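You operate a simulated robot arm through the tools that you are given. There is no shell and no other tool.

Carry out the task below with a simulated two-armed robot. There is one attempt and no reset: what you move stays moved.

## Task
Wipe up the spilt powder, rinse the stick and close the square jar.
Fine: wipe with the blue cloth, rinse in the clear glass, and put cloth and stick back. What is to be rubbed or washed off counts as gone when no trace of it is left.

The check looks at the end state, three seconds after you hand in, the way a careful person would. Anything else that was tipped, shoved, dropped, spilled or broken makes it a failure. Flat cloth is picked up by pressing the open fingertips on it (5 to 10 N) and closing them slowly along it; thin cloth reads only 2 to 8 mm in the jaws.

## Robot
Two 7-joint arms with two-finger parallel grippers on one trunk that stands fixed in place. Base frame: the origin is at the foot of the trunk, x ahead of it, y to its left, z up; the work surface is at about z = 74. Readings come in cm, degrees, newtons and seconds.
The left shoulder is at [7.1, 15.6, 110.5], the right one opposite. Each reaches about 123.1 cm from its shoulder. Payload 3.91 kg a hand.
The TCP of each hand is the grasp point between the finger pads, 3 cm short of the fingertips. In the tool frame z runs along the fingers and y along their closing line. Largest opening 11 cm; finger width 2, thickness 1; the body of the gripper, 4.8 by 11.2 cm, starts 5.5 cm behind the TCP.
Orientation is that of the tool frame in the base frame, as a unit quaternion [w, x, y, z]. With the fingers straight down and closing along the base's y, the tool's x points along the base's -x, its y along +y and its z along -z.

## Interface
- The arms move only by the tool servo_tool. It takes "left_moves", "right_moves" or both (then of equal length, played together; a hand with none holds still); each is a list of rows, each a list of 3 entries, a list of its own where there are three numbers: the shift along the tool's x, y, z in units of 300 mm (1.0 is 300 mm), then the turn, a rotation vector about the tool's x, y, z in units of 45 degrees (1.0 is 45 degrees), then the finger opening in cm, from 0 to 11. In form: [[[x, y, z], [rx, ry, rz], gripper], ...]. A call has 1 to 20 rows; each row is the pose to reach, as a shift and turn from the pose commanded when the call began, along the tool's axes at that moment. A call with a number of a shift or a turn outside -1 to 1 is refused whole. Rows are played at 5 a second. More than 5 cm and 8.6 degrees between two rows, or a gripper value outside its range, and nothing of the call is played. Where a pose cannot be reached the arm comes as near as it can. A force on the tool above 40 N (or 10 N above the force at the start of the call, whichever is more), or a blocked arm, ends the call early, and 0.2 s more pass. Each finger travels about 10.8 cm/s and halts on what it meets, pressing with about 23 N; the grip force reading is that of the motor and also rises with nothing between the fingers. The clock runs only during rows and for 0.2 s after the last one: add rows that repeat a pose to give the fingers time. It gives the time, the measured TCP pose, the force on the tool (base axes), the opening and the grip force at its end, in the units of the frame above (readings bear some noise), with the torque about the TCP (base axes, N m) and any sound that the robot's microphone picked up.
- Cameras (640 x 400 px; columns grow to the right, rows downward): "scene" is now at [13.34, 1.59, 134.72]; the picture's right is [0.06, -1.00, 0.00], its down [-0.44, -0.02, -0.90] and it looks along [0.90, 0.05, -0.44] (base axes); focal length 321 px, centre (320, 200). "left" rides on the left gripper at [7.2, -1.7, -10.3] in its tool frame; the picture's right is [0.23, 0.97, 0.00], its down [-0.76, 0.18, -0.62] and it looks along [-0.61, 0.14, 0.78] (tool axes); focal length 222 px, centre (320, 200). "right" rides on the right gripper at [7.2, 1.7, -10.3] in its tool frame; the picture's right is [-0.23, 0.97, 0.00], its down [-0.76, -0.18, -0.62] and it looks along [-0.61, -0.14, 0.78] (tool axes); focal length 222 px, centre (320, 200). There is no depth. A picture from a camera that has moved, and an enlarged one, comes with that camera's place and axes in the base frame and with its lens. The place of the scene camera against the robot may be out by one fixed shift of up to 1.8 cm in any direction.
- get_image(camera): a new picture of that camera. The clock stands still meanwhile.
- raise_lower(by): slides the trunk up (or, below 0, down) by that many cm; the arms and the scene camera ride with it, the base frame stays. It gives what a move gives, with no picture.
- aim_head(pan, tilt): turns the head with the scene camera to pan (to the left, within 86 degrees either way) and tilt (down, from -29 to 69), counted from straight ahead of the robot. It gives what a move gives.
- close_up(camera, box): a new picture of the part [left, top, right, bottom] of that camera's present view, enlarged. The clock stands still meanwhile.
- close_job(): hands the job in; it is judged then, once.

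Places have to be worked out from the pictures, the camera data and where the tool is seen. Open the grippers and draw the arms clear of the work before you hand the job in, unless the task says otherwise.

The tools are called after "Emit:" as name(argument=value, ...) on one line, values as JSON. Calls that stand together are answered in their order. servo_tool: Moves the arms, as the interface text tells. Its arguments: {"type":"object","properties":{"left_moves":{"type":"array"},"right_moves":{"type":"array"}},"required":[]} The other tools are called the same way: raise_lower (by) moves the trunk up or down; aim_head (pan, tilt) turns the head that bears the scene camera; get_image (camera) takes a picture; close_up (camera, box) takes an enlarged picture of a part of a camera's view; close_job () hands the job in.

At the start:

```text
time_s: 0.0
left_tcp_pos: [54.53, 33.67, 121.02]
left_tcp_rot: [0.001, 0.0, 1.0, 0.001]
left_ft_force: [0.5, -0.2, 0.0]
left_ft_torque: [0.01, -0.02, 0.02]
left_opening: 11.0
left_finger_force: 0.0
right_tcp_pos: [72.56, -18.84, 121.74]
right_tcp_rot: [0.0, 0.0, 1.0, -0.001]
right_ft_force: [-0.1, -0.5, 0.1]
right_ft_torque: [0.01, -0.01, 0.0]
right_opening: 10.99
right_finger_force: 0.0
trunk travel left (down, up): [-55.0, 39.0]
head pan, tilt (commanded): [3.2, 26.0]
```

scene: 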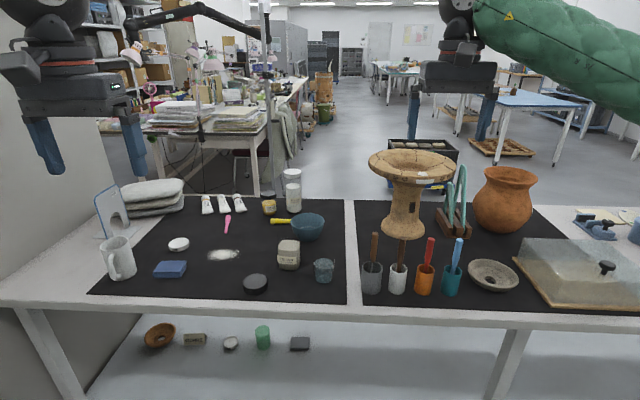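
right: 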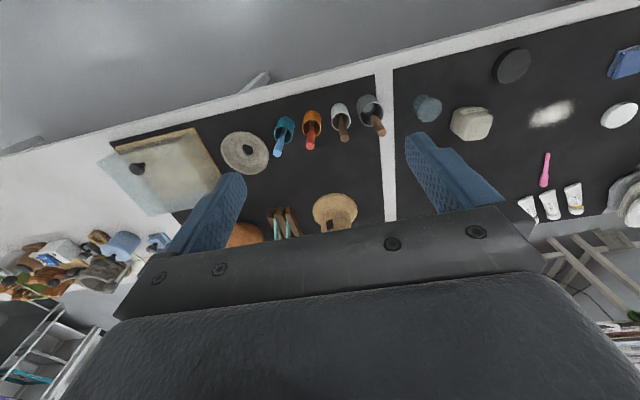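
left: 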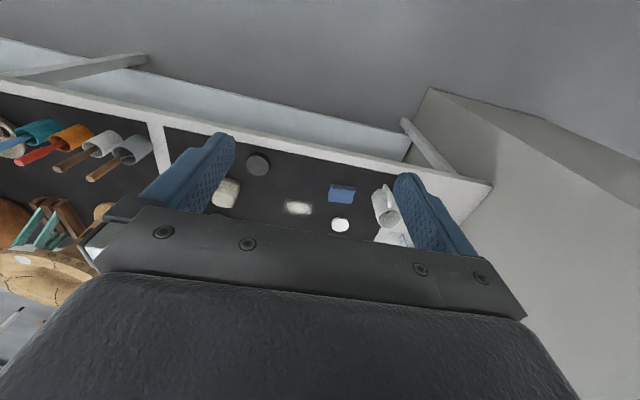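

I'll start by looking closer at the scene: the powder patch, blue cloth, jars, glass and the stick.

Emit:
close_up(camera="scene", box=[90, 160, 350, 310])

Emit:
close_up(camera="scene", box=[340, 140, 640, 310])

Emit:
close_up(camera="right", box=[380, 20, 640, 240])

```text
2.46 times, centred on (220, 235) of scene
camera zoom: at [13.34, 1.59, 134.72], right [0.06, -1.0, 0.0], down [-0.44, -0.02, -0.9], along [0.9, 0.05, -0.44], focal length 791 px, centre (566, 114)
```

zoom: 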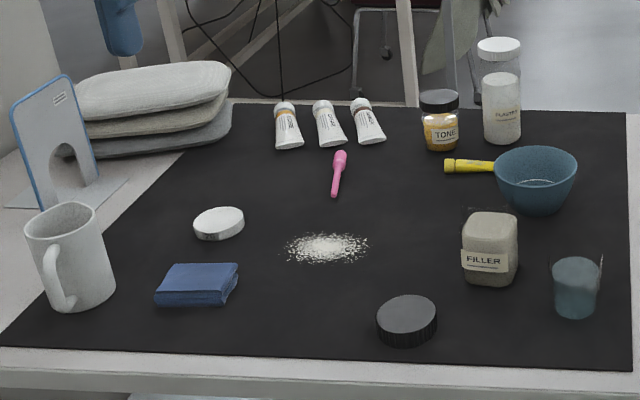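

```text
2.13 times, centred on (490, 225) of scene
camera zoom: at [13.34, 1.59, 134.72], right [0.06, -1.0, 0.0], down [-0.44, -0.02, -0.9], along [0.9, 0.05, -0.44], focal length 685 px, centre (-43, 147)
```

zoom: 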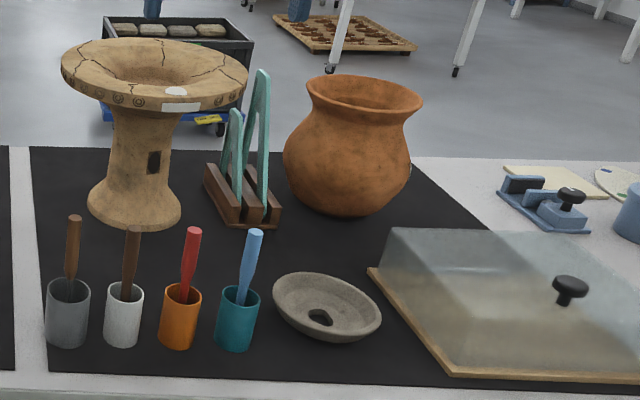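

```text
1.82 times, centred on (510, 130) of right
camera zoom: at [65.37, -17.13, 132.12], right [0.23, 0.97, 0.0], down [0.76, -0.18, 0.62], along [0.61, -0.14, -0.78], focal length 404 px, centre (-26, 327)
```

zoom: 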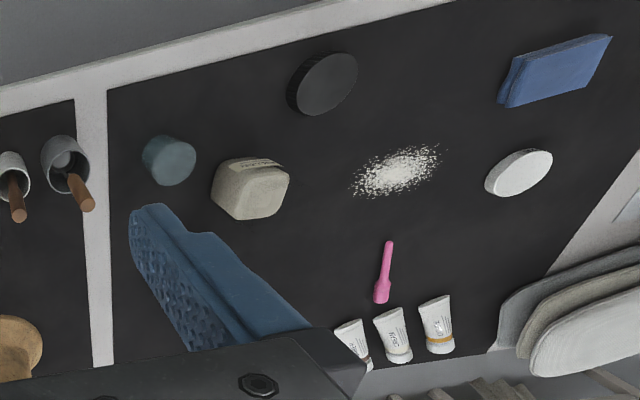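

Next I look at the individual candidates: the filler jar, glass, pink stick, yellow handle and the two lids.

Emit:
close_up(camera="scene", box=[260, 205, 340, 255])

Emit:
close_up(camera="scene", box=[265, 235, 345, 285])

Emit:
close_up(camera="scene", box=[195, 190, 275, 240])

Emit:
close_up(camera="scene", box=[140, 230, 220, 280])

Emit:
close_up(camera="scene", box=[230, 250, 310, 300])

Emit:
close_up(camera="scene", box=[355, 225, 475, 300])

Emit:
close_up(camera="scene", box=[130, 310, 330, 360])

```text
8.00 times, centred on (300, 230) of scene
camera zoom: at [13.34, 1.59, 134.72], right [0.06, -1.0, 0.0], down [-0.44, -0.02, -0.9], along [0.9, 0.05, -0.44], focal length 2570 px, centre (480, -40)
```

zoom: 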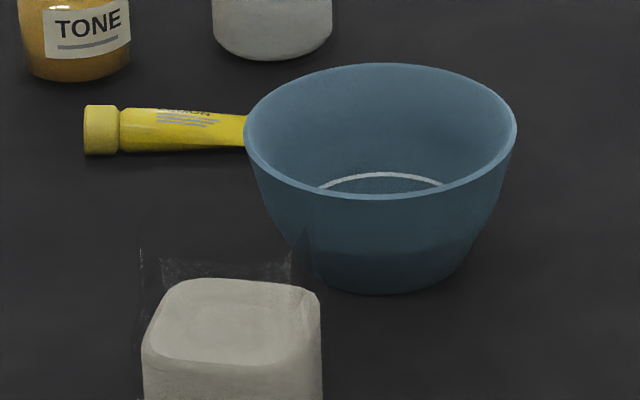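

```text
8.00 times, centred on (305, 260) of scene
camera zoom: at [13.34, 1.59, 134.72], right [0.06, -1.0, 0.0], down [-0.44, -0.02, -0.9], along [0.9, 0.05, -0.44], focal length 2570 px, centre (440, -280)
```

zoom: 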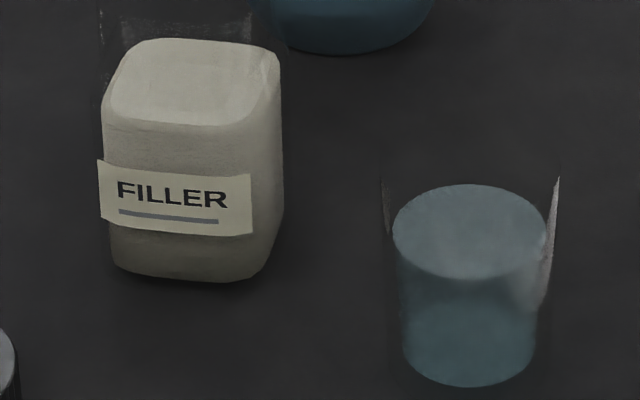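

```text
8.00 times, centred on (235, 215) of scene
camera zoom: at [13.34, 1.59, 134.72], right [0.06, -1.0, 0.0], down [-0.44, -0.02, -0.9], along [0.9, 0.05, -0.44], focal length 2570 px, centre (1000, 80)
```

zoom: 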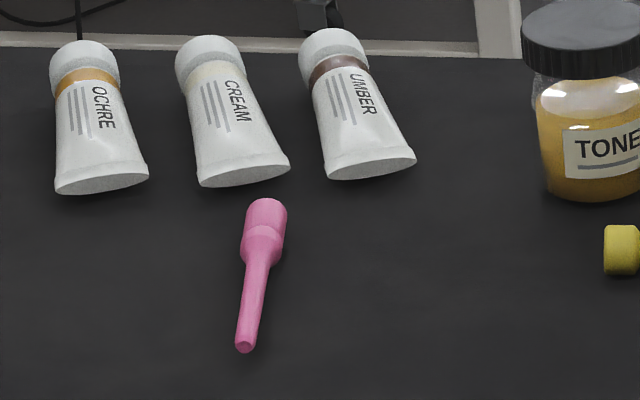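

```text
8.00 times, centred on (180, 255) of scene
camera zoom: at [13.34, 1.59, 134.72], right [0.06, -1.0, 0.0], down [-0.44, -0.02, -0.9], along [0.9, 0.05, -0.44], focal length 2570 px, centre (1440, -240)
```

zoom: 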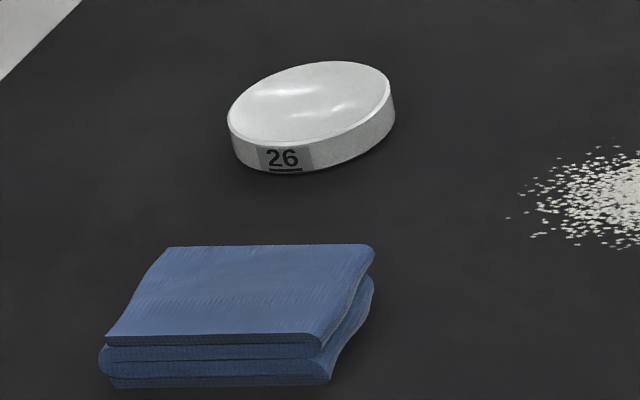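

```text
8.00 times, centred on (270, 275) of scene
camera zoom: at [13.34, 1.59, 134.72], right [0.06, -1.0, 0.0], down [-0.44, -0.02, -0.9], along [0.9, 0.05, -0.44], focal length 2570 px, centre (720, -400)
```

zoom: 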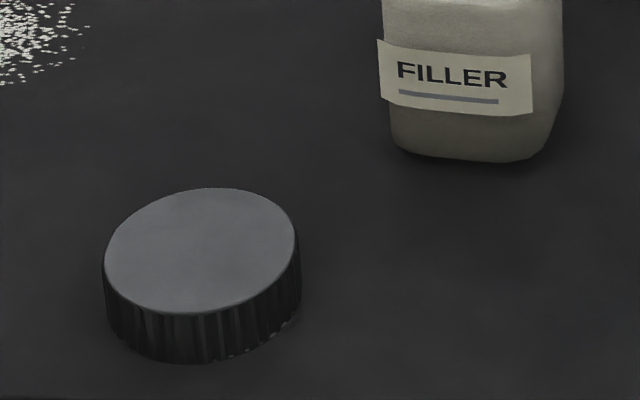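

```text
5.33 times, centred on (415, 262) of scene
camera zoom: at [13.34, 1.59, 134.72], right [0.06, -1.0, 0.0], down [-0.44, -0.02, -0.9], along [0.9, 0.05, -0.44], focal length 1713 px, centre (-187, -133)
```

zoom: 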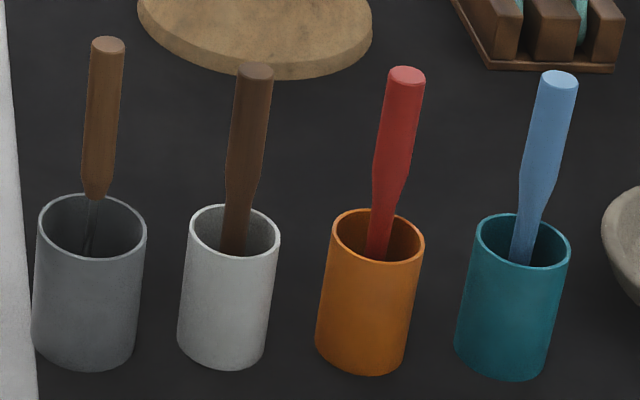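

```text
3.20 times, centred on (230, 335) of scene
camera zoom: at [13.34, 1.59, 134.72], right [0.06, -1.0, 0.0], down [-0.44, -0.02, -0.9], along [0.9, 0.05, -0.44], focal length 1028 px, centre (608, -232)
```

zoom: 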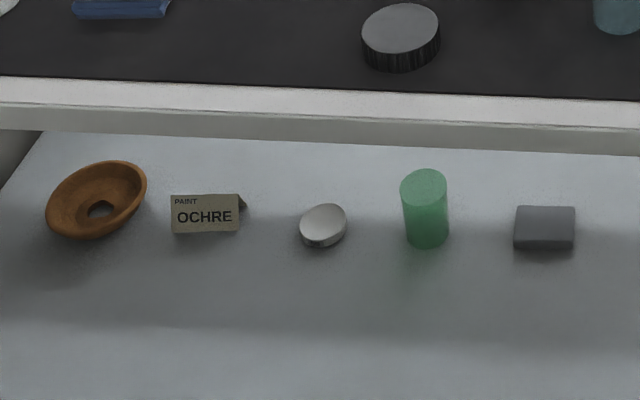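

I check the cups and sticks from the right wrist camera at higher zoom to find which one is soiled.

Emit:
close_up(camera="right", box=[210, 80, 410, 205])

Emit:
close_up(camera="right", box=[500, 140, 600, 220])

Emit:
close_up(camera="left", box=[0, 80, 160, 180])

Emit:
close_up(camera="left", box=[200, 140, 420, 260])

```text
3.20 times, centred on (310, 142) of right
camera zoom: at [65.37, -17.13, 132.12], right [0.23, 0.97, 0.0], down [0.76, -0.18, 0.62], along [0.61, -0.14, -0.78], focal length 711 px, centre (352, 384)
```

zoom: 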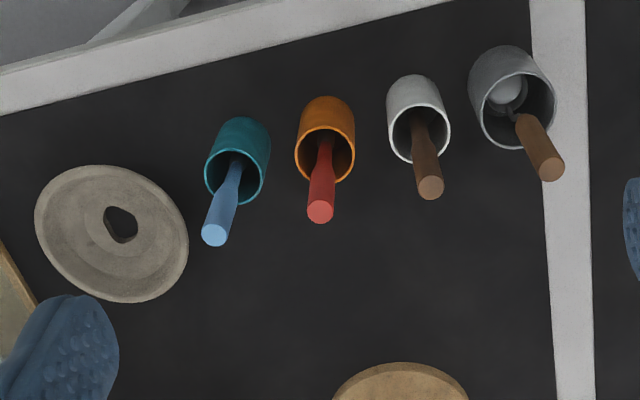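

```text
5.00 times, centred on (550, 180) of right
camera zoom: at [65.37, -17.13, 132.12], right [0.23, 0.97, 0.0], down [0.76, -0.18, 0.62], along [0.61, -0.14, -0.78], focal length 1111 px, centre (-830, 300)
```

zoom: 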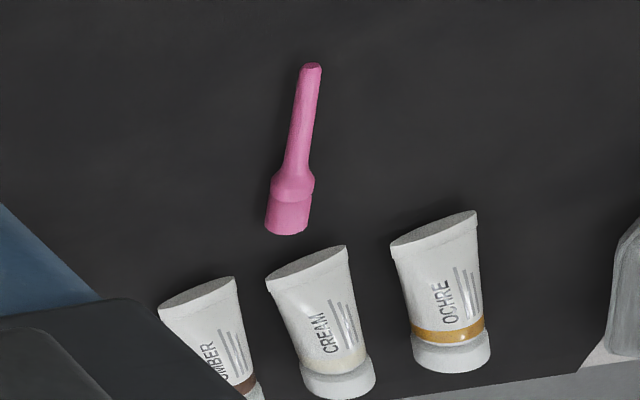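

```text
4.00 times, centred on (80, 130) of left
camera zoom: at [47.16, 32.04, 131.42], right [-0.23, 0.97, 0.0], down [0.76, 0.18, 0.62], along [0.61, 0.14, -0.78], focal length 888 px, centre (1280, 480)
```

zoom: 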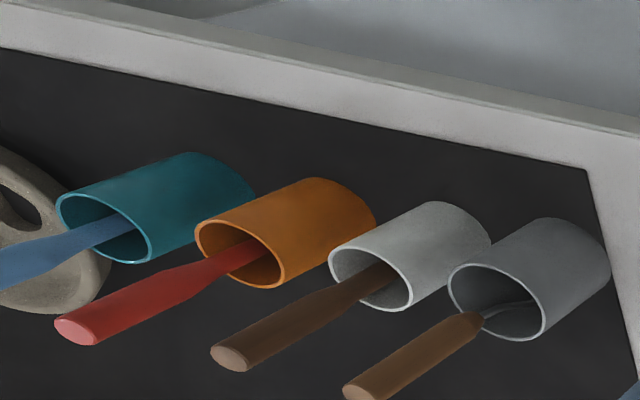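

```text
2.91 times, centred on (310, 200) of left
camera zoom: at [47.16, 32.04, 131.42], right [-0.23, 0.97, 0.0], down [0.76, 0.18, 0.62], along [0.61, 0.14, -0.78], focal length 646 px, centre (349, 200)
```

zoom: 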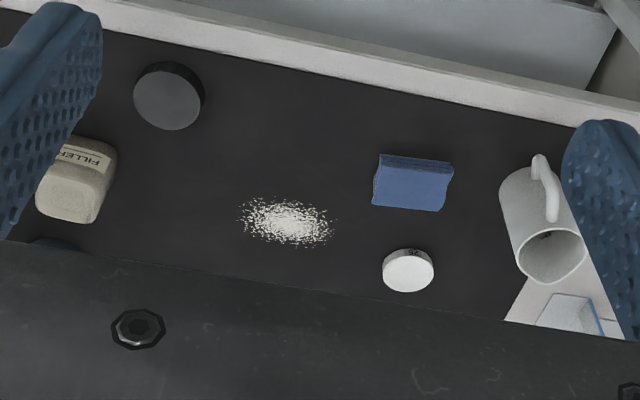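

Coordinates so far: powder about (96.5, 37), cloth about (87, 49.5), jar about (93.5, 15), glass about (87, 4.5), cups at x≈85 and y −9 to −30. I move both wrist cameras high above the jar and the cups to look inside.

Emit:
servo_tool(left_moves=[[[-0.125, -0.065, 0.034], [0, 0, 0], 11], [[-0.25, -0.13, 0.068], [0, 0, 0], 11], [[-0.375, -0.195, 0.101], [0, 0, 0], 11], [[-0.5, -0.26, 0.135], [0, 0, 0], 11], [[-0.625, -0.325, 0.169], [0, 0, 0], 11], [[-0.75, -0.39, 0.203], [0, 0, 0], 11], [[-0.875, -0.455, 0.236], [0, 0, 0], 11], [[-1.0, -0.52, 0.27], [0, 0, 0], 11]], right_moves=[[[-0.05, 0, 0.049], [0, 0, 0], 11], [[-0.1, 0, 0.098], [0, 0, 0], 11], [[-0.15, 0, 0.146], [0, 0, 0], 11], [[-0.2, 0, 0.195], [0, 0, 0], 11], [[-0.25, 0, 0.244], [0, 0, 0], 11], [[-0.3, 0, 0.293], [0, 0, 0], 11], [[-0.36, 0, 0.341], [0, 0, 0], 11], [[-0.41, 0, 0.39], [0, 0, 0], 11]])

Emit:
get_image(camera="right")

Emit:
get_image(camera="left")

Emit:
get_image(camera="scene")

```text
time_s: 1.8
left_tcp_pos: [84.93, 18.14, 112.92]
left_tcp_rot: [-0.002, -0.001, 1.0, 0.0]
left_ft_force: [0.2, 0.6, -0.4]
left_ft_torque: [-0.01, 0.02, 0.0]
left_opening: 10.97
left_finger_force: 0.0
right_tcp_pos: [85.17, -18.8, 109.82]
right_tcp_rot: [-0.002, 0.001, 1.0, 0.0]
right_ft_force: [-0.3, 1.0, -0.2]
right_ft_torque: [0.01, 0.05, -0.02]
right_opening: 10.96
right_finger_force: 0.1
trunk travel left (down, up): [-55.0, 39.0]
head pan, tilt (commanded): [3.2, 26.0]
```

```text
taken
camera right: at [78.09, -17.09, 120.21], right [0.23, 0.97, 0.0], down [0.76, -0.18, 0.62], along [0.6, -0.14, -0.78], focal length 222 px, centre (320, 200)
```

right: 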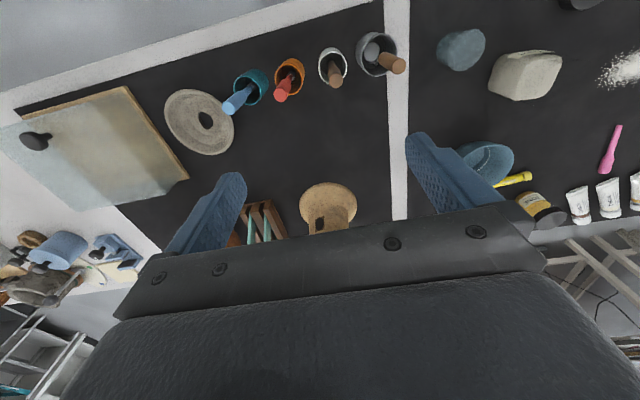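

```text
taken
camera left: at [77.58, 16.5, 123.32], right [-0.23, 0.97, 0.0], down [0.76, 0.18, 0.62], along [0.6, 0.14, -0.78], focal length 222 px, centre (320, 200)
```

left: 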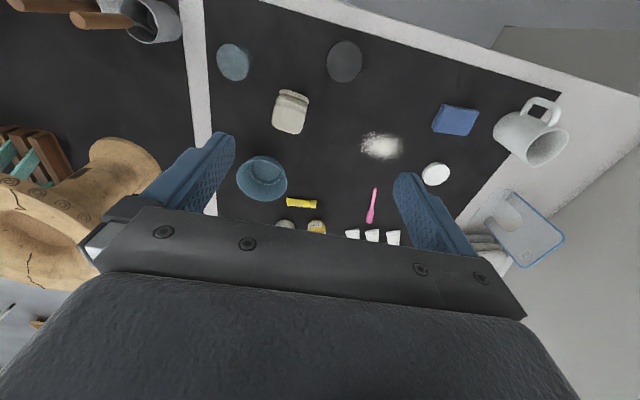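

```text
taken
camera scene: at [13.67, 1.59, 134.67], right [0.06, -1.0, 0.0], down [-0.44, -0.02, -0.9], along [0.9, 0.05, -0.44], focal length 321 px, centre (320, 200)
```

scene: 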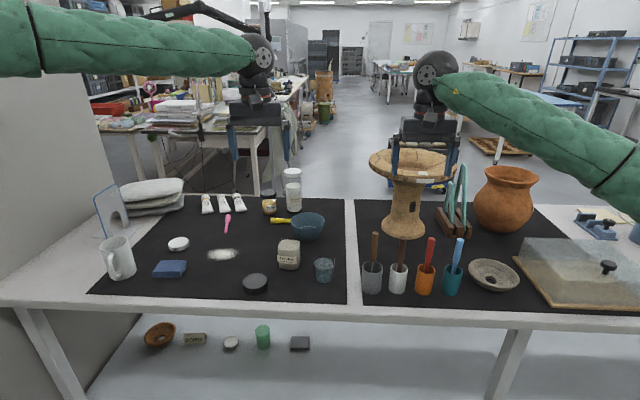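

Emit:
close_up(camera="right", box=[210, 20, 420, 140])

Emit:
close_up(camera="left", box=[200, 20, 400, 145])

Emit:
close_up(camera="left", box=[330, 90, 490, 190])

Emit:
close_up(camera="right", box=[420, 10, 640, 145])

```text
3.05 times, centred on (315, 80) of right
camera zoom: at [78.09, -17.09, 120.21], right [0.23, 0.97, 0.0], down [0.76, -0.18, 0.62], along [0.6, -0.14, -0.78], focal length 677 px, centre (335, 566)
```

zoom: 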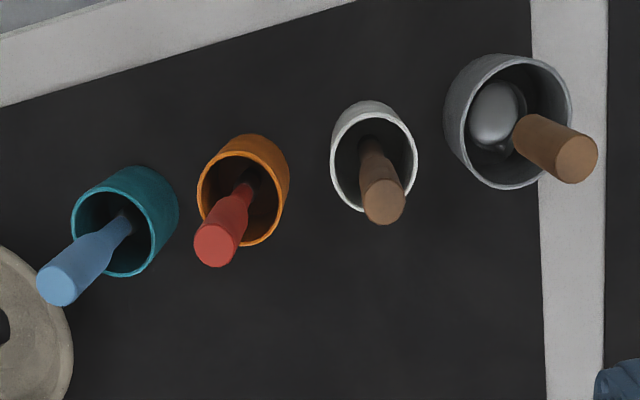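

```text
3.20 times, centred on (300, 82) of left
camera zoom: at [77.58, 16.5, 123.32], right [-0.23, 0.97, 0.0], down [0.76, 0.18, 0.62], along [0.6, 0.14, -0.78], focal length 711 px, centre (384, 576)
```

zoom: 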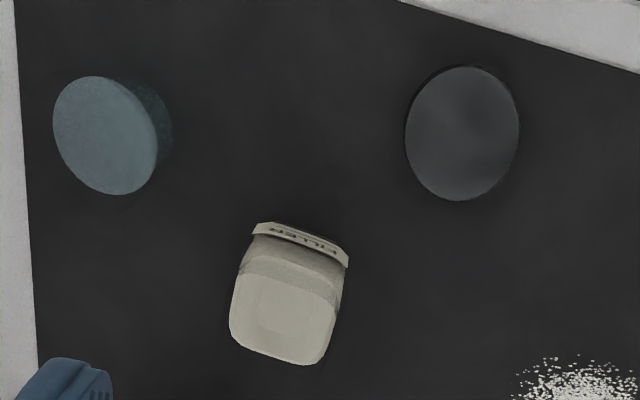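

```text
4.00 times, centred on (410, 140) of left
camera zoom: at [77.58, 16.5, 123.32], right [-0.23, 0.97, 0.0], down [0.76, 0.18, 0.62], along [0.6, 0.14, -0.78], focal length 888 px, centre (-40, 440)
```

zoom: 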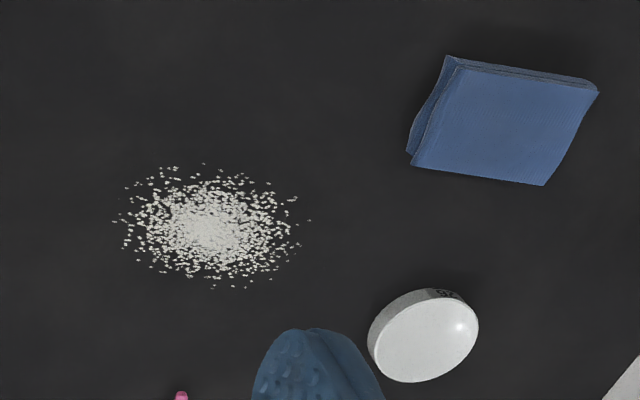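

```text
2.91 times, centred on (530, 78) of right
camera zoom: at [78.09, -17.09, 120.21], right [0.23, 0.97, 0.0], down [0.76, -0.18, 0.62], along [0.6, -0.14, -0.78], focal length 646 px, centre (-291, 556)
```

zoom: 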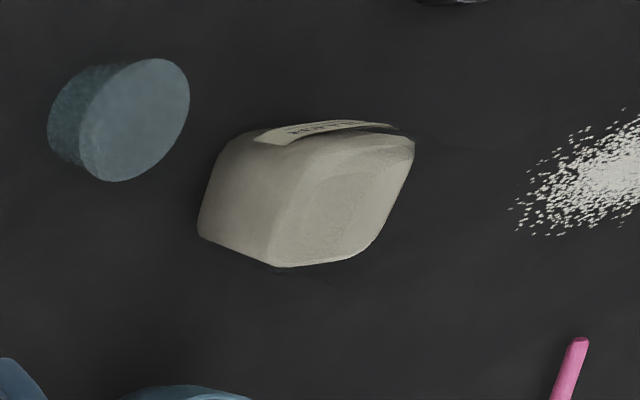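

I zoom in further into each cup to see the stick ends.

Emit:
close_up(camera="right", box=[308, 35, 358, 95])

Emit:
close_up(camera="right", box=[345, 25, 415, 85])

Emit:
close_up(camera="right", box=[210, 55, 320, 125])

Emit:
close_up(camera="left", box=[260, 75, 330, 145])

```text
6.67 times, centred on (333, 65) of right
camera zoom: at [78.09, -17.09, 120.21], right [0.23, 0.97, 0.0], down [0.76, -0.18, 0.62], along [0.6, -0.14, -0.78], focal length 1481 px, centre (233, 1100)
```

zoom: 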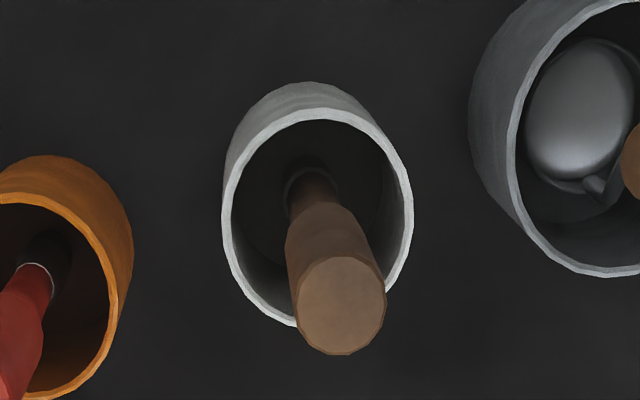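

```text
6.67 times, centred on (380, 55) of right
camera zoom: at [78.09, -17.09, 120.21], right [0.23, 0.97, 0.0], down [0.76, -0.18, 0.62], along [0.6, -0.14, -0.78], focal length 1481 px, centre (-80, 1167)
```

zoom: 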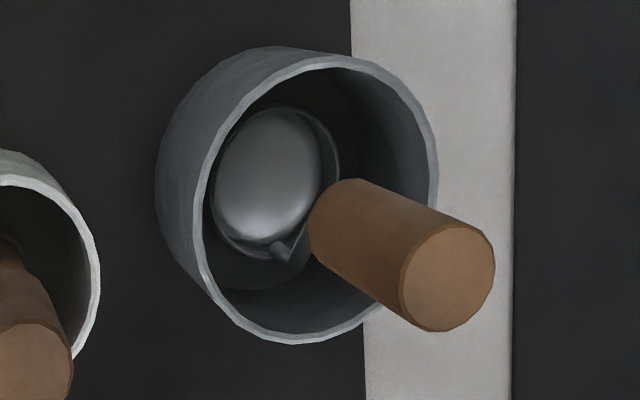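

```text
5.71 times, centred on (265, 90) of right
camera zoom: at [78.09, -17.09, 120.21], right [0.23, 0.97, 0.0], down [0.76, -0.18, 0.62], along [0.6, -0.14, -0.78], focal length 1269 px, centre (634, 829)
```

zoom: 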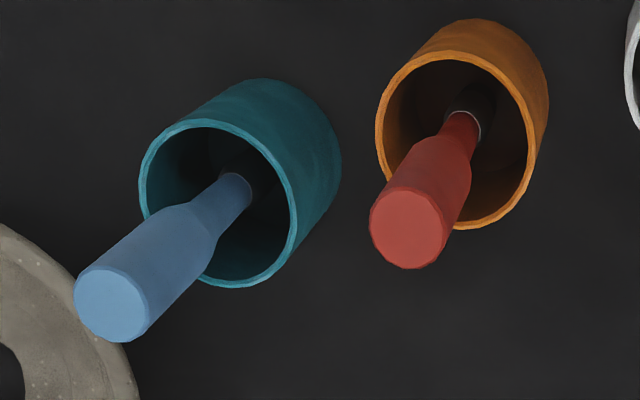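

```text
5.71 times, centred on (295, 110) of left
camera zoom: at [77.58, 16.5, 123.32], right [-0.23, 0.97, 0.0], down [0.76, 0.18, 0.62], along [0.6, 0.14, -0.78], focal length 1269 px, centre (463, 714)
```

zoom: 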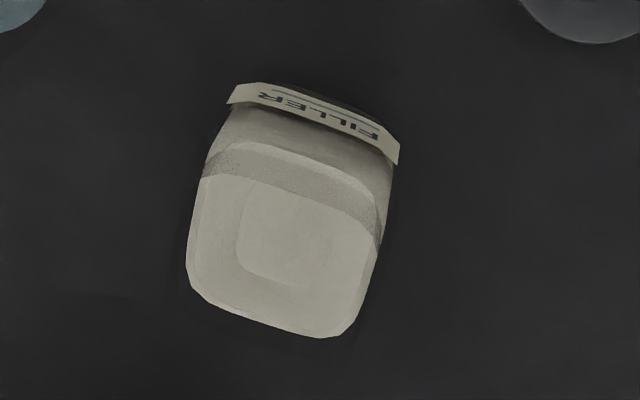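

The three small cups seem to hold brushes and the grey cup a spoon, so I look for the actual stick: pink tool, mug interior, rack, bowl, and the right side of the table.

Emit:
close_up(camera="left", box=[480, 80, 600, 180])

Emit:
close_up(camera="left", box=[340, 170, 420, 240])

Emit:
close_up(camera="left", box=[220, 140, 340, 230])

Emit:
close_up(camera="right", box=[0, 200, 180, 310])

Emit:
close_up(camera="scene", box=[430, 160, 640, 290])

Emit:
aim_head(pan=-35, tilt=35)

Emit:
get_image(camera="scene")

```text
4.00 times, centred on (540, 130) of left
camera zoom: at [77.58, 16.5, 123.32], right [-0.23, 0.97, 0.0], down [0.76, 0.18, 0.62], along [0.6, 0.14, -0.78], focal length 888 px, centre (-560, 480)
```

zoom: 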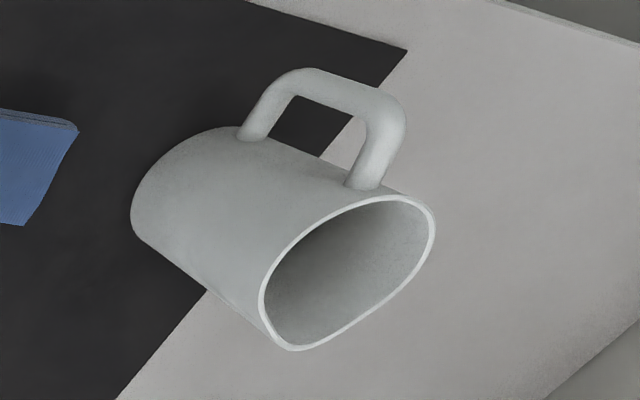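

```text
5.71 times, centred on (380, 205) of left
camera zoom: at [77.58, 16.5, 123.32], right [-0.23, 0.97, 0.0], down [0.76, 0.18, 0.62], along [0.6, 0.14, -0.78], focal length 1269 px, centre (-23, 171)
```

zoom: 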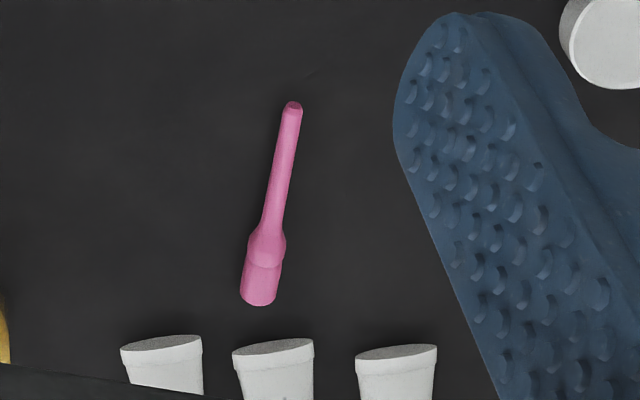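

```text
4.44 times, centred on (280, 185) of left
camera zoom: at [77.58, 16.5, 123.32], right [-0.23, 0.97, 0.0], down [0.76, 0.18, 0.62], along [0.6, 0.14, -0.78], focal length 987 px, centre (498, 267)
```

zoom: 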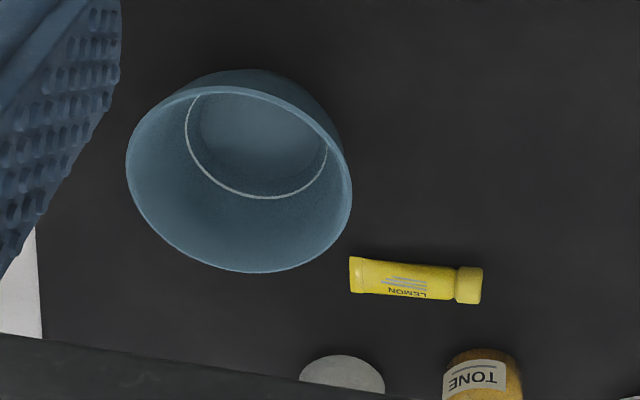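

```text
3.56 times, centred on (90, 255) of right
camera zoom: at [78.09, -17.09, 120.21], right [0.23, 0.97, 0.0], down [0.76, -0.18, 0.62], along [0.6, -0.14, -0.78], focal length 790 px, centre (1138, 4)
```

zoom: 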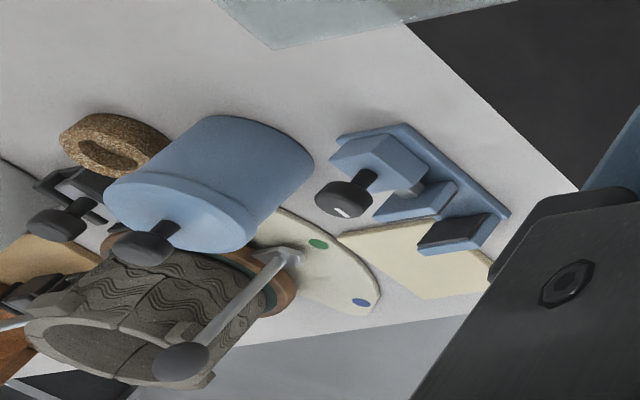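

```text
3.05 times, centred on (535, 225) of scene
camera zoom: at [13.67, 1.59, 134.67], right [0.06, -1.0, 0.0], down [-0.44, -0.02, -0.9], along [0.9, 0.05, -0.44], focal length 979 px, centre (-335, 124)
```

zoom: 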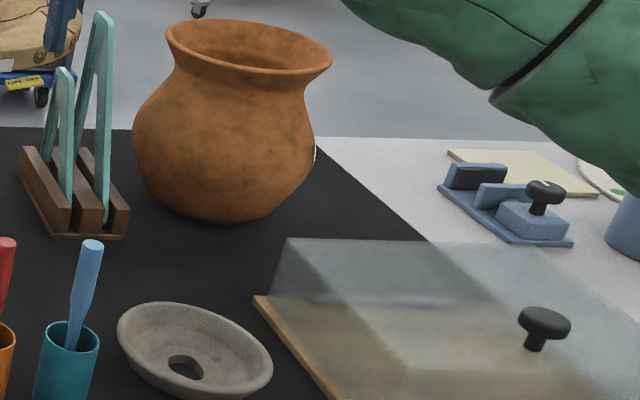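

```text
time_s: 2.8
left_tcp_pos: [84.54, 18.11, 113.13]
left_tcp_rot: [0.0, 0.0, 1.0, 0.0]
left_ft_force: [0.4, 0.0, -0.6]
left_ft_torque: [0.0, 0.02, 0.04]
left_opening: 11.01
left_finger_force: 0.0
right_tcp_pos: [84.78, -18.88, 110.15]
right_tcp_rot: [0.0, 0.0, 1.0, 0.001]
right_ft_force: [-0.3, 0.5, 0.4]
right_ft_torque: [0.0, 0.02, 0.02]
right_opening: 10.99
right_finger_force: 0.0
trunk travel left (down, up): [-55.0, 39.0]
head pan, tilt (commanded): [-35.0, 35.0]
```

```text
taken
camera scene: at [11.42, -3.97, 133.3], right [-0.57, -0.82, 0.0], down [-0.47, 0.33, -0.82], along [0.67, -0.47, -0.57], focal length 321 px, centre (320, 200)
```

scene: 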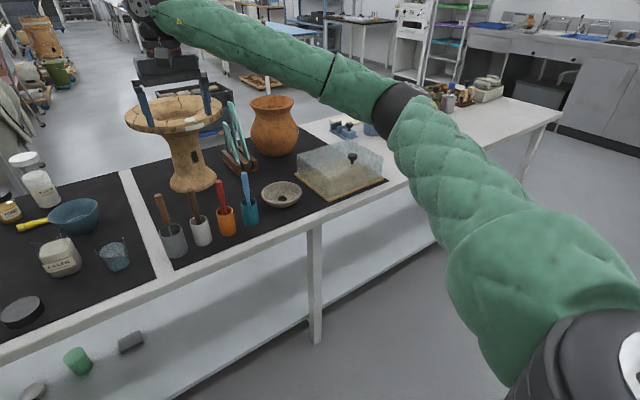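

No obvious soiled stick yet; the yellow item is a paint tube. I bring the left camera near the pink stick and the right camera over the cups with a tilt for a better look inside.

Emit:
servo_tool(left_moves=[[[-0.098, 0.104, 0.062], [0, 0, 0], 11], [[-0.195, 0.209, 0.124], [0, 0, 0], 11], [[-0.293, 0.313, 0.186], [0, 0, 0], 11], [[-0.39, 0.417, 0.247], [0, 0, 0], 11], [[-0.488, 0.521, 0.309], [0, 0, 0], 11], [[-0.585, 0.626, 0.371], [0, 0, 0], 11], [[-0.683, 0.73, 0.433], [0, 0, 0], 11]], right_moves=[[[0.004, 0.014, 0.039], [0, 0.079, 0], 11], [[0.008, 0.028, 0.077], [0, 0.159, 0], 11], [[0.012, 0.042, 0.116], [0, 0.238, 0], 11], [[0.015, 0.055, 0.154], [0, 0.317, 0], 11], [[0.019, 0.069, 0.193], [0, 0.396, 0], 11], [[0.023, 0.083, 0.231], [0, 0.476, 0], 11], [[0.027, 0.097, 0.27], [0, 0.555, 0], 11]])

Emit:
get_image(camera="right")

Emit:
get_image(camera="left")

```text
time_s: 4.4
left_tcp_pos: [99.44, 41.0, 101.05]
left_tcp_rot: [0.0, 0.0, 1.0, 0.0]
left_ft_force: [0.6, 0.1, -0.1]
left_ft_torque: [0.02, 0.01, -0.01]
left_opening: 11.02
left_finger_force: 0.1
left hand out of reach, approached as far as the arm can: row 5, 6, 7
right_tcp_pos: [84.1, -16.0, 101.81]
right_tcp_rot: [-0.217, 0.002, 0.976, 0.0]
right_ft_force: [-0.2, 0.3, 0.0]
right_ft_torque: [0.01, 0.01, -0.01]
right_opening: 10.99
right_finger_force: 0.1
trunk travel left (down, up): [-55.0, 39.0]
head pan, tilt (commanded): [-35.0, 35.0]
```

```text
taken
camera right: at [82.04, -14.18, 114.36], right [0.21, 0.97, -0.1], down [0.95, -0.18, 0.24], along [0.22, -0.14, -0.97], focal length 222 px, centre (320, 200)
```

right: 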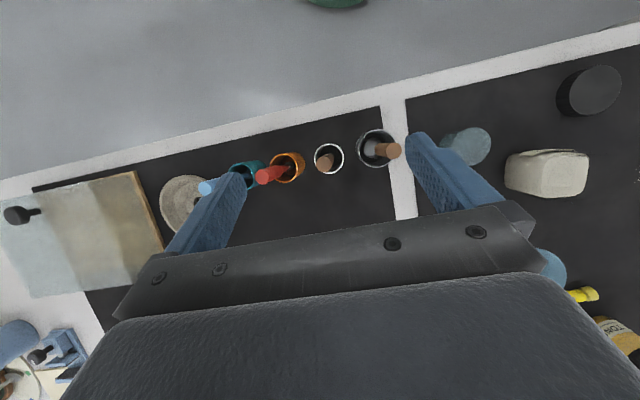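

```text
taken
camera left: at [92.04, 39.3, 111.53], right [-0.23, 0.97, 0.0], down [0.76, 0.18, 0.62], along [0.61, 0.14, -0.78], focal length 222 px, centre (320, 200)
```

left: 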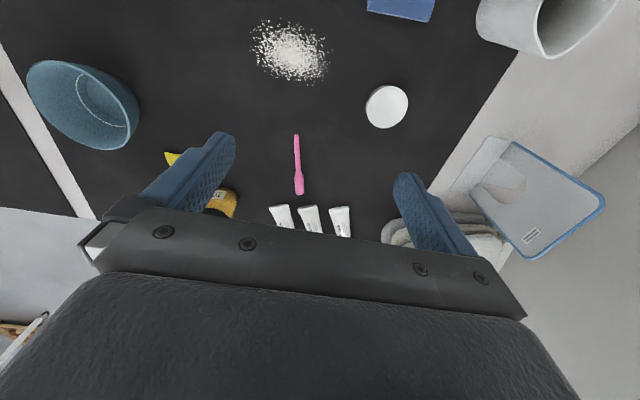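

Emit:
close_up(camera="left", box=[260, 120, 340, 210])

Emit:
close_up(camera="right", box=[300, 120, 420, 190])

Emit:
close_up(camera="right", box=[190, 130, 310, 205])

Emit:
close_up(camera="right", box=[430, 50, 640, 220])

```text
4.44 times, centred on (300, 165) of left
camera zoom: at [92.04, 39.3, 111.53], right [-0.23, 0.97, 0.0], down [0.76, 0.18, 0.62], along [0.61, 0.14, -0.78], focal length 987 px, centre (409, 356)
```

zoom: 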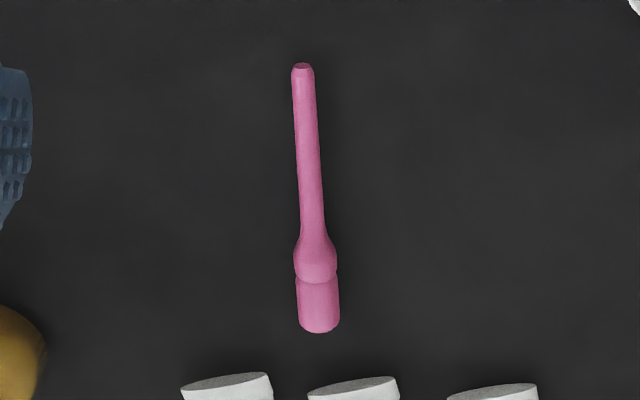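

```text
5.33 times, centred on (360, 155) of right
camera zoom: at [82.04, -14.18, 114.36], right [0.21, 0.97, -0.1], down [0.95, -0.18, 0.24], along [0.22, -0.14, -0.97], focal length 1185 px, centre (107, 440)
```

zoom: 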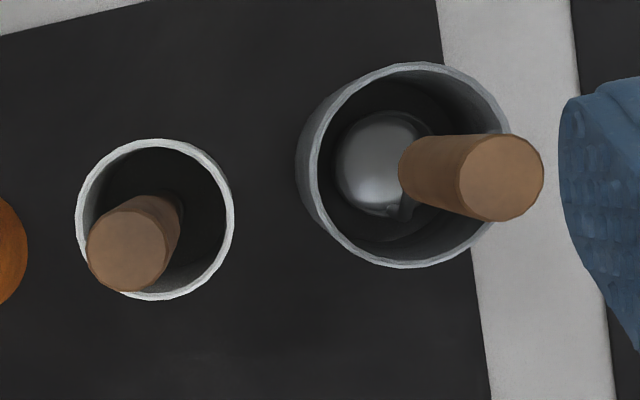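

```text
5.33 times, centred on (250, 168) of right
camera zoom: at [82.04, -14.18, 114.36], right [0.21, 0.97, -0.1], down [0.95, -0.18, 0.24], along [0.22, -0.14, -0.97], focal length 1185 px, centre (693, 373)
```

zoom: 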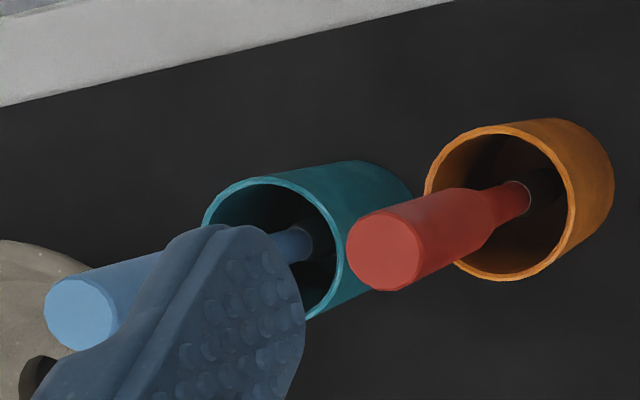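

```text
2.35 times, centred on (535, 135) of right
camera zoom: at [82.04, -14.18, 114.36], right [0.21, 0.97, -0.1], down [0.95, -0.18, 0.24], along [0.22, -0.14, -0.97], focal length 523 px, centre (-186, 353)
```

zoom: 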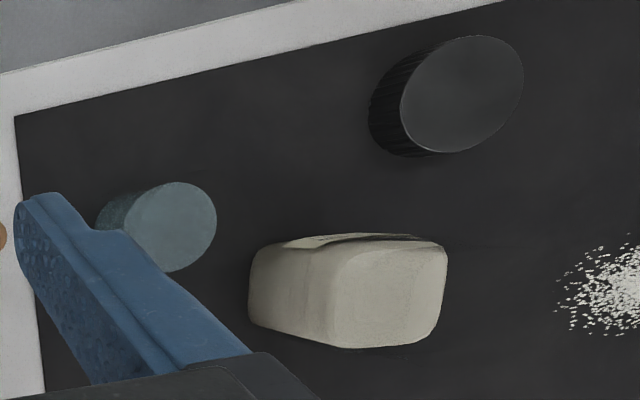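

I zoom strongly into the dark cup interiors from the present view to see what the stick ends look like.

Emit:
close_up(camera="right", box=[272, 148, 304, 168])

Emit:
close_up(camera="right", box=[312, 142, 348, 178])

Emit:
close_up(camera="right", box=[228, 158, 264, 180])

Emit:
close_up(camera="right", box=[355, 128, 405, 170])

```text
16.00 times, centred on (288, 158) of right
camera zoom: at [82.04, -14.18, 114.36], right [0.21, 0.97, -0.1], down [0.95, -0.18, 0.24], along [0.22, -0.14, -0.97], focal length 3554 px, centre (832, 872)
```

zoom: 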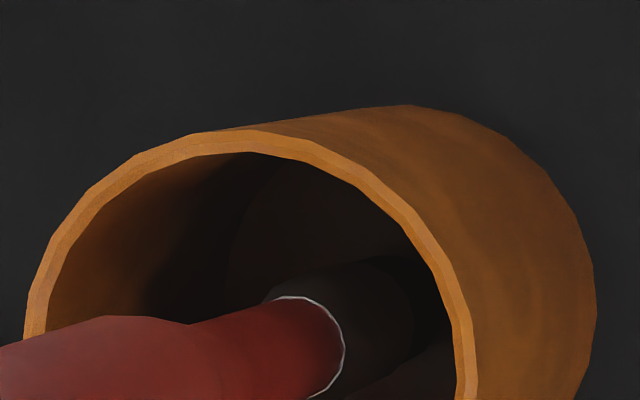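

```text
11.11 times, centred on (330, 160) of right
camera zoom: at [82.04, -14.18, 114.36], right [0.21, 0.97, -0.1], down [0.95, -0.18, 0.24], along [0.22, -0.14, -0.97], focal length 2468 px, centre (209, 644)
```

zoom: 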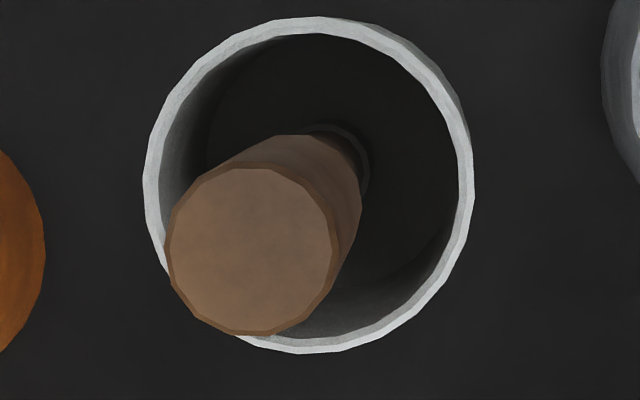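

```text
16.00 times, centred on (246, 169) of right
camera zoom: at [82.04, -14.18, 114.36], right [0.21, 0.97, -0.1], down [0.95, -0.18, 0.24], along [0.22, -0.14, -0.97], focal length 3554 px, centre (1504, 696)
```

zoom: 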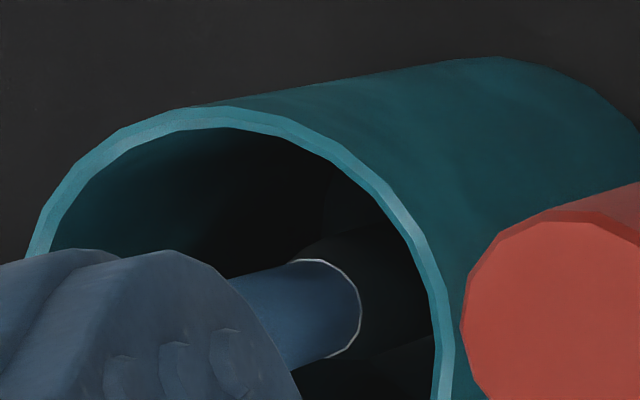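

```text
9.52 times, centred on (380, 149) of right
camera zoom: at [82.04, -14.18, 114.36], right [0.21, 0.97, -0.1], down [0.95, -0.18, 0.24], along [0.22, -0.14, -0.97], focal length 2116 px, centre (-251, 686)
```

zoom: 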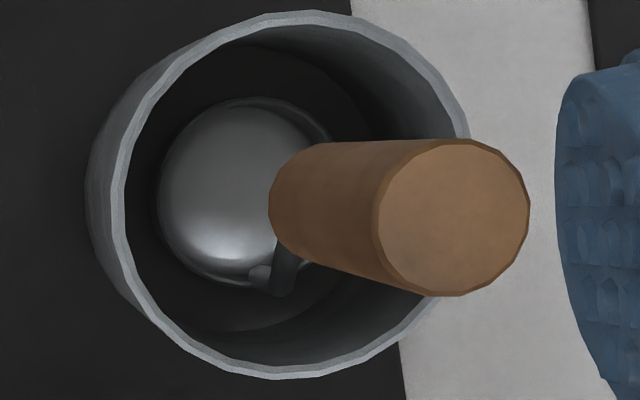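

The cup tools look like brushes (ferrules) plus a spoon. I check the far right of the bench and the rack for another stick.

Emit:
close_up(camera="scene", box=[420, 65, 520, 120])

Emit:
close_up(camera="scene", box=[300, 110, 410, 210])

Emit:
close_up(camera="scene", box=[140, 160, 320, 270])

Emit:
close_up(camera="scene", box=[0, 300, 180, 400])

Emit:
close_up(camera="scene", box=[0, 140, 140, 340])

```text
6.40 times, centred on (470, 92) of scene
camera zoom: at [11.44, -3.94, 133.3], right [-0.57, -0.82, 0.0], down [-0.47, 0.33, -0.82], along [0.67, -0.47, -0.57], focal length 2056 px, centre (-640, 888)
```

zoom: 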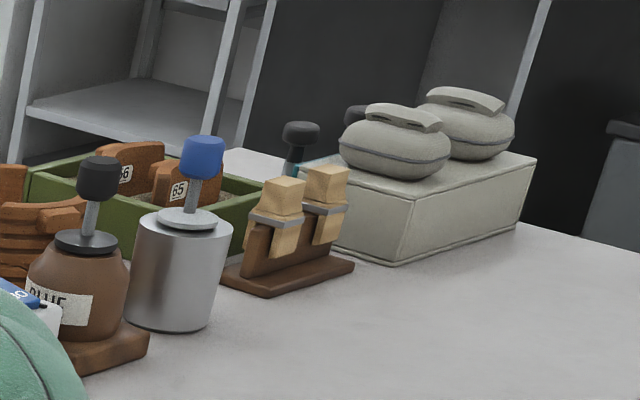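

```text
4.00 times, centred on (355, 160) of scene
camera zoom: at [11.44, -3.94, 133.3], right [-0.57, -0.82, 0.0], down [-0.47, 0.33, -0.82], along [0.67, -0.47, -0.57], focal length 1285 px, centre (180, 360)
```

zoom: 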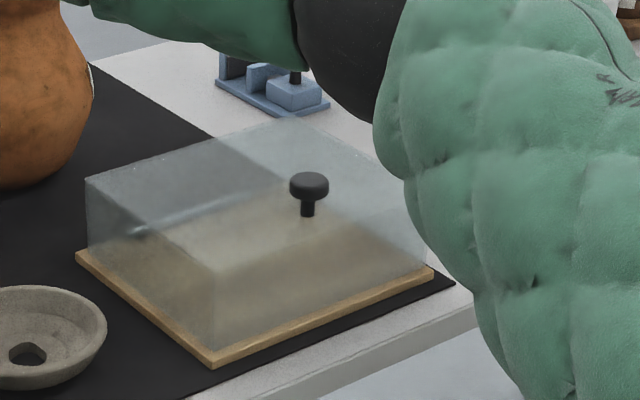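

```text
3.56 times, centred on (230, 215) of scene
camera zoom: at [11.44, -3.94, 133.3], right [-0.57, -0.82, 0.0], down [-0.47, 0.33, -0.82], along [0.67, -0.47, -0.57], focal length 1142 px, centre (640, 147)
```

zoom: 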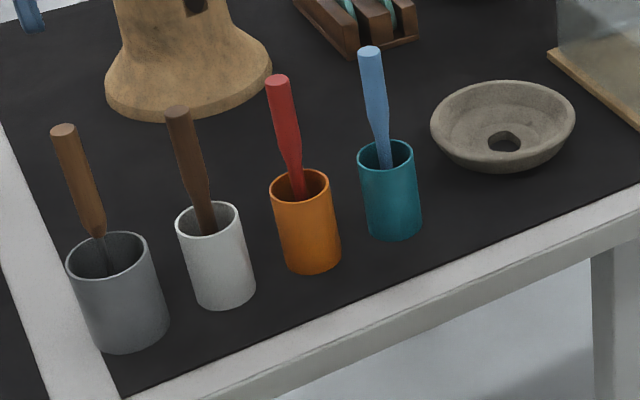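

```text
3.56 times, centred on (90, 350) of scene
camera zoom: at [11.44, -3.94, 133.3], right [-0.57, -0.82, 0.0], down [-0.47, 0.33, -0.82], along [0.67, -0.47, -0.57], focal length 1142 px, centre (1138, -333)
```

zoom: 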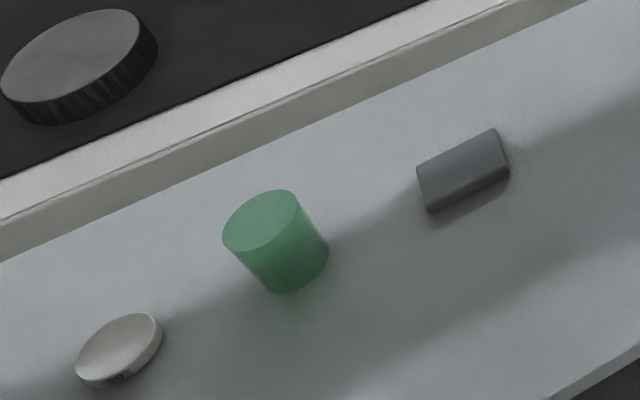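

```text
2.00 times, centred on (70, 240) of scene
camera zoom: at [11.44, -3.94, 133.3], right [-0.57, -0.82, 0.0], down [-0.47, 0.33, -0.82], along [0.67, -0.47, -0.57], focal length 642 px, centre (820, 120)
```

zoom: 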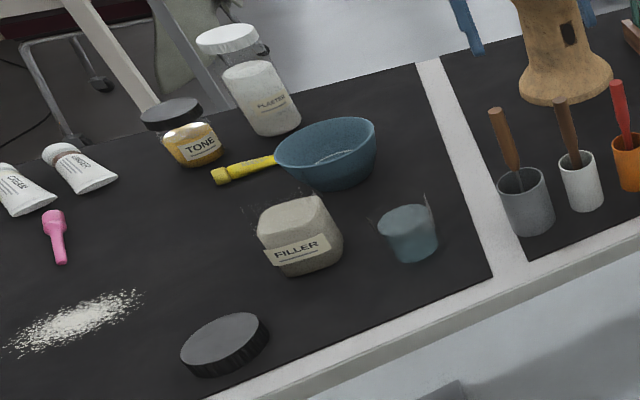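

I zoom heavily on the pink stick to look for residue.

Emit:
close_up(camera="left", box=[284, 130, 314, 165])

Emit:
close_up(camera="left", box=[284, 162, 314, 200])

Emit:
close_up(camera="left", box=[240, 10, 340, 90])

Emit:
close_up(camera="left", box=[355, 75, 420, 135])

```text
11.43 times, centred on (299, 148) of left
camera zoom: at [92.04, 39.3, 111.53], right [-0.23, 0.97, 0.0], down [0.76, 0.18, 0.62], along [0.61, 0.14, -0.78], focal length 2538 px, centre (560, 800)
```

zoom: 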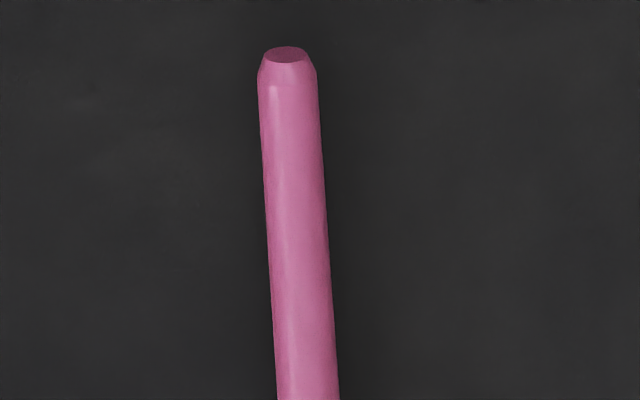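

```text
10.53 times, centred on (299, 181) of left
camera zoom: at [92.04, 39.3, 111.53], right [-0.23, 0.97, 0.0], down [0.76, 0.18, 0.62], along [0.61, 0.14, -0.78], focal length 2338 px, centre (541, 400)
```

zoom: 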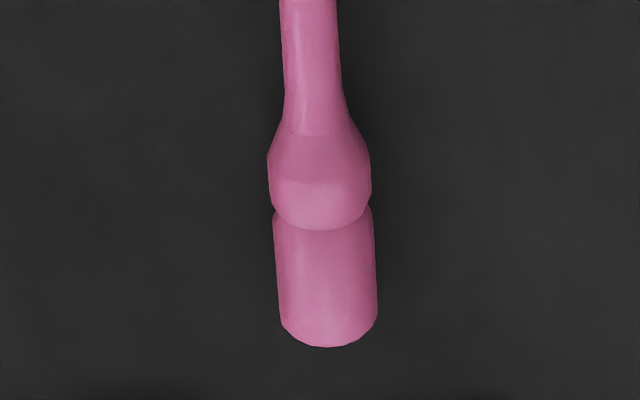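

```text
5.00 times, centred on (290, 50) of left
camera zoom: at [92.04, 39.3, 111.53], right [-0.23, 0.97, 0.0], down [0.76, 0.18, 0.62], along [0.61, 0.14, -0.78], focal length 1111 px, centre (470, 950)
```

zoom: 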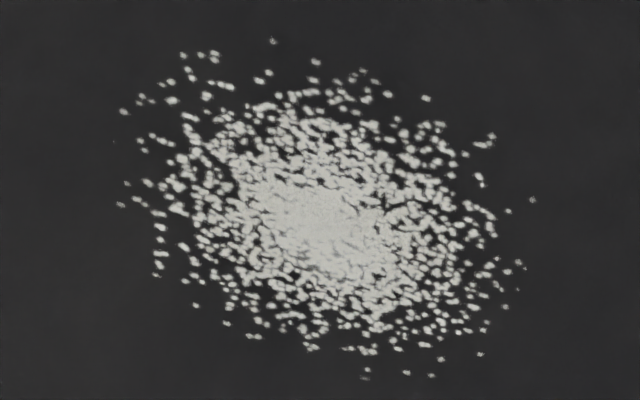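

```text
6.67 times, centred on (388, 105) of left
camera zoom: at [92.04, 39.3, 111.53], right [-0.23, 0.97, 0.0], down [0.76, 0.18, 0.62], along [0.61, 0.14, -0.78], focal length 1481 px, centre (-130, 833)
```

zoom: 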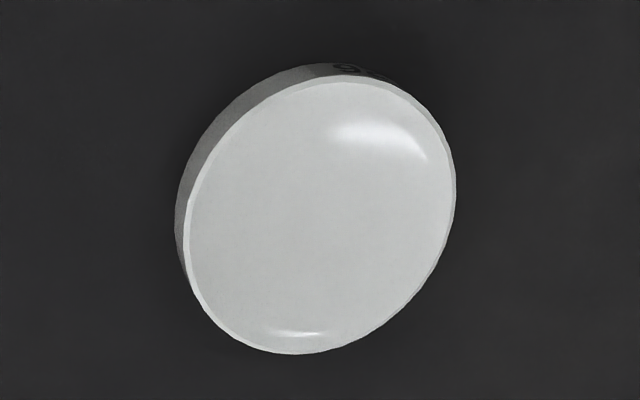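

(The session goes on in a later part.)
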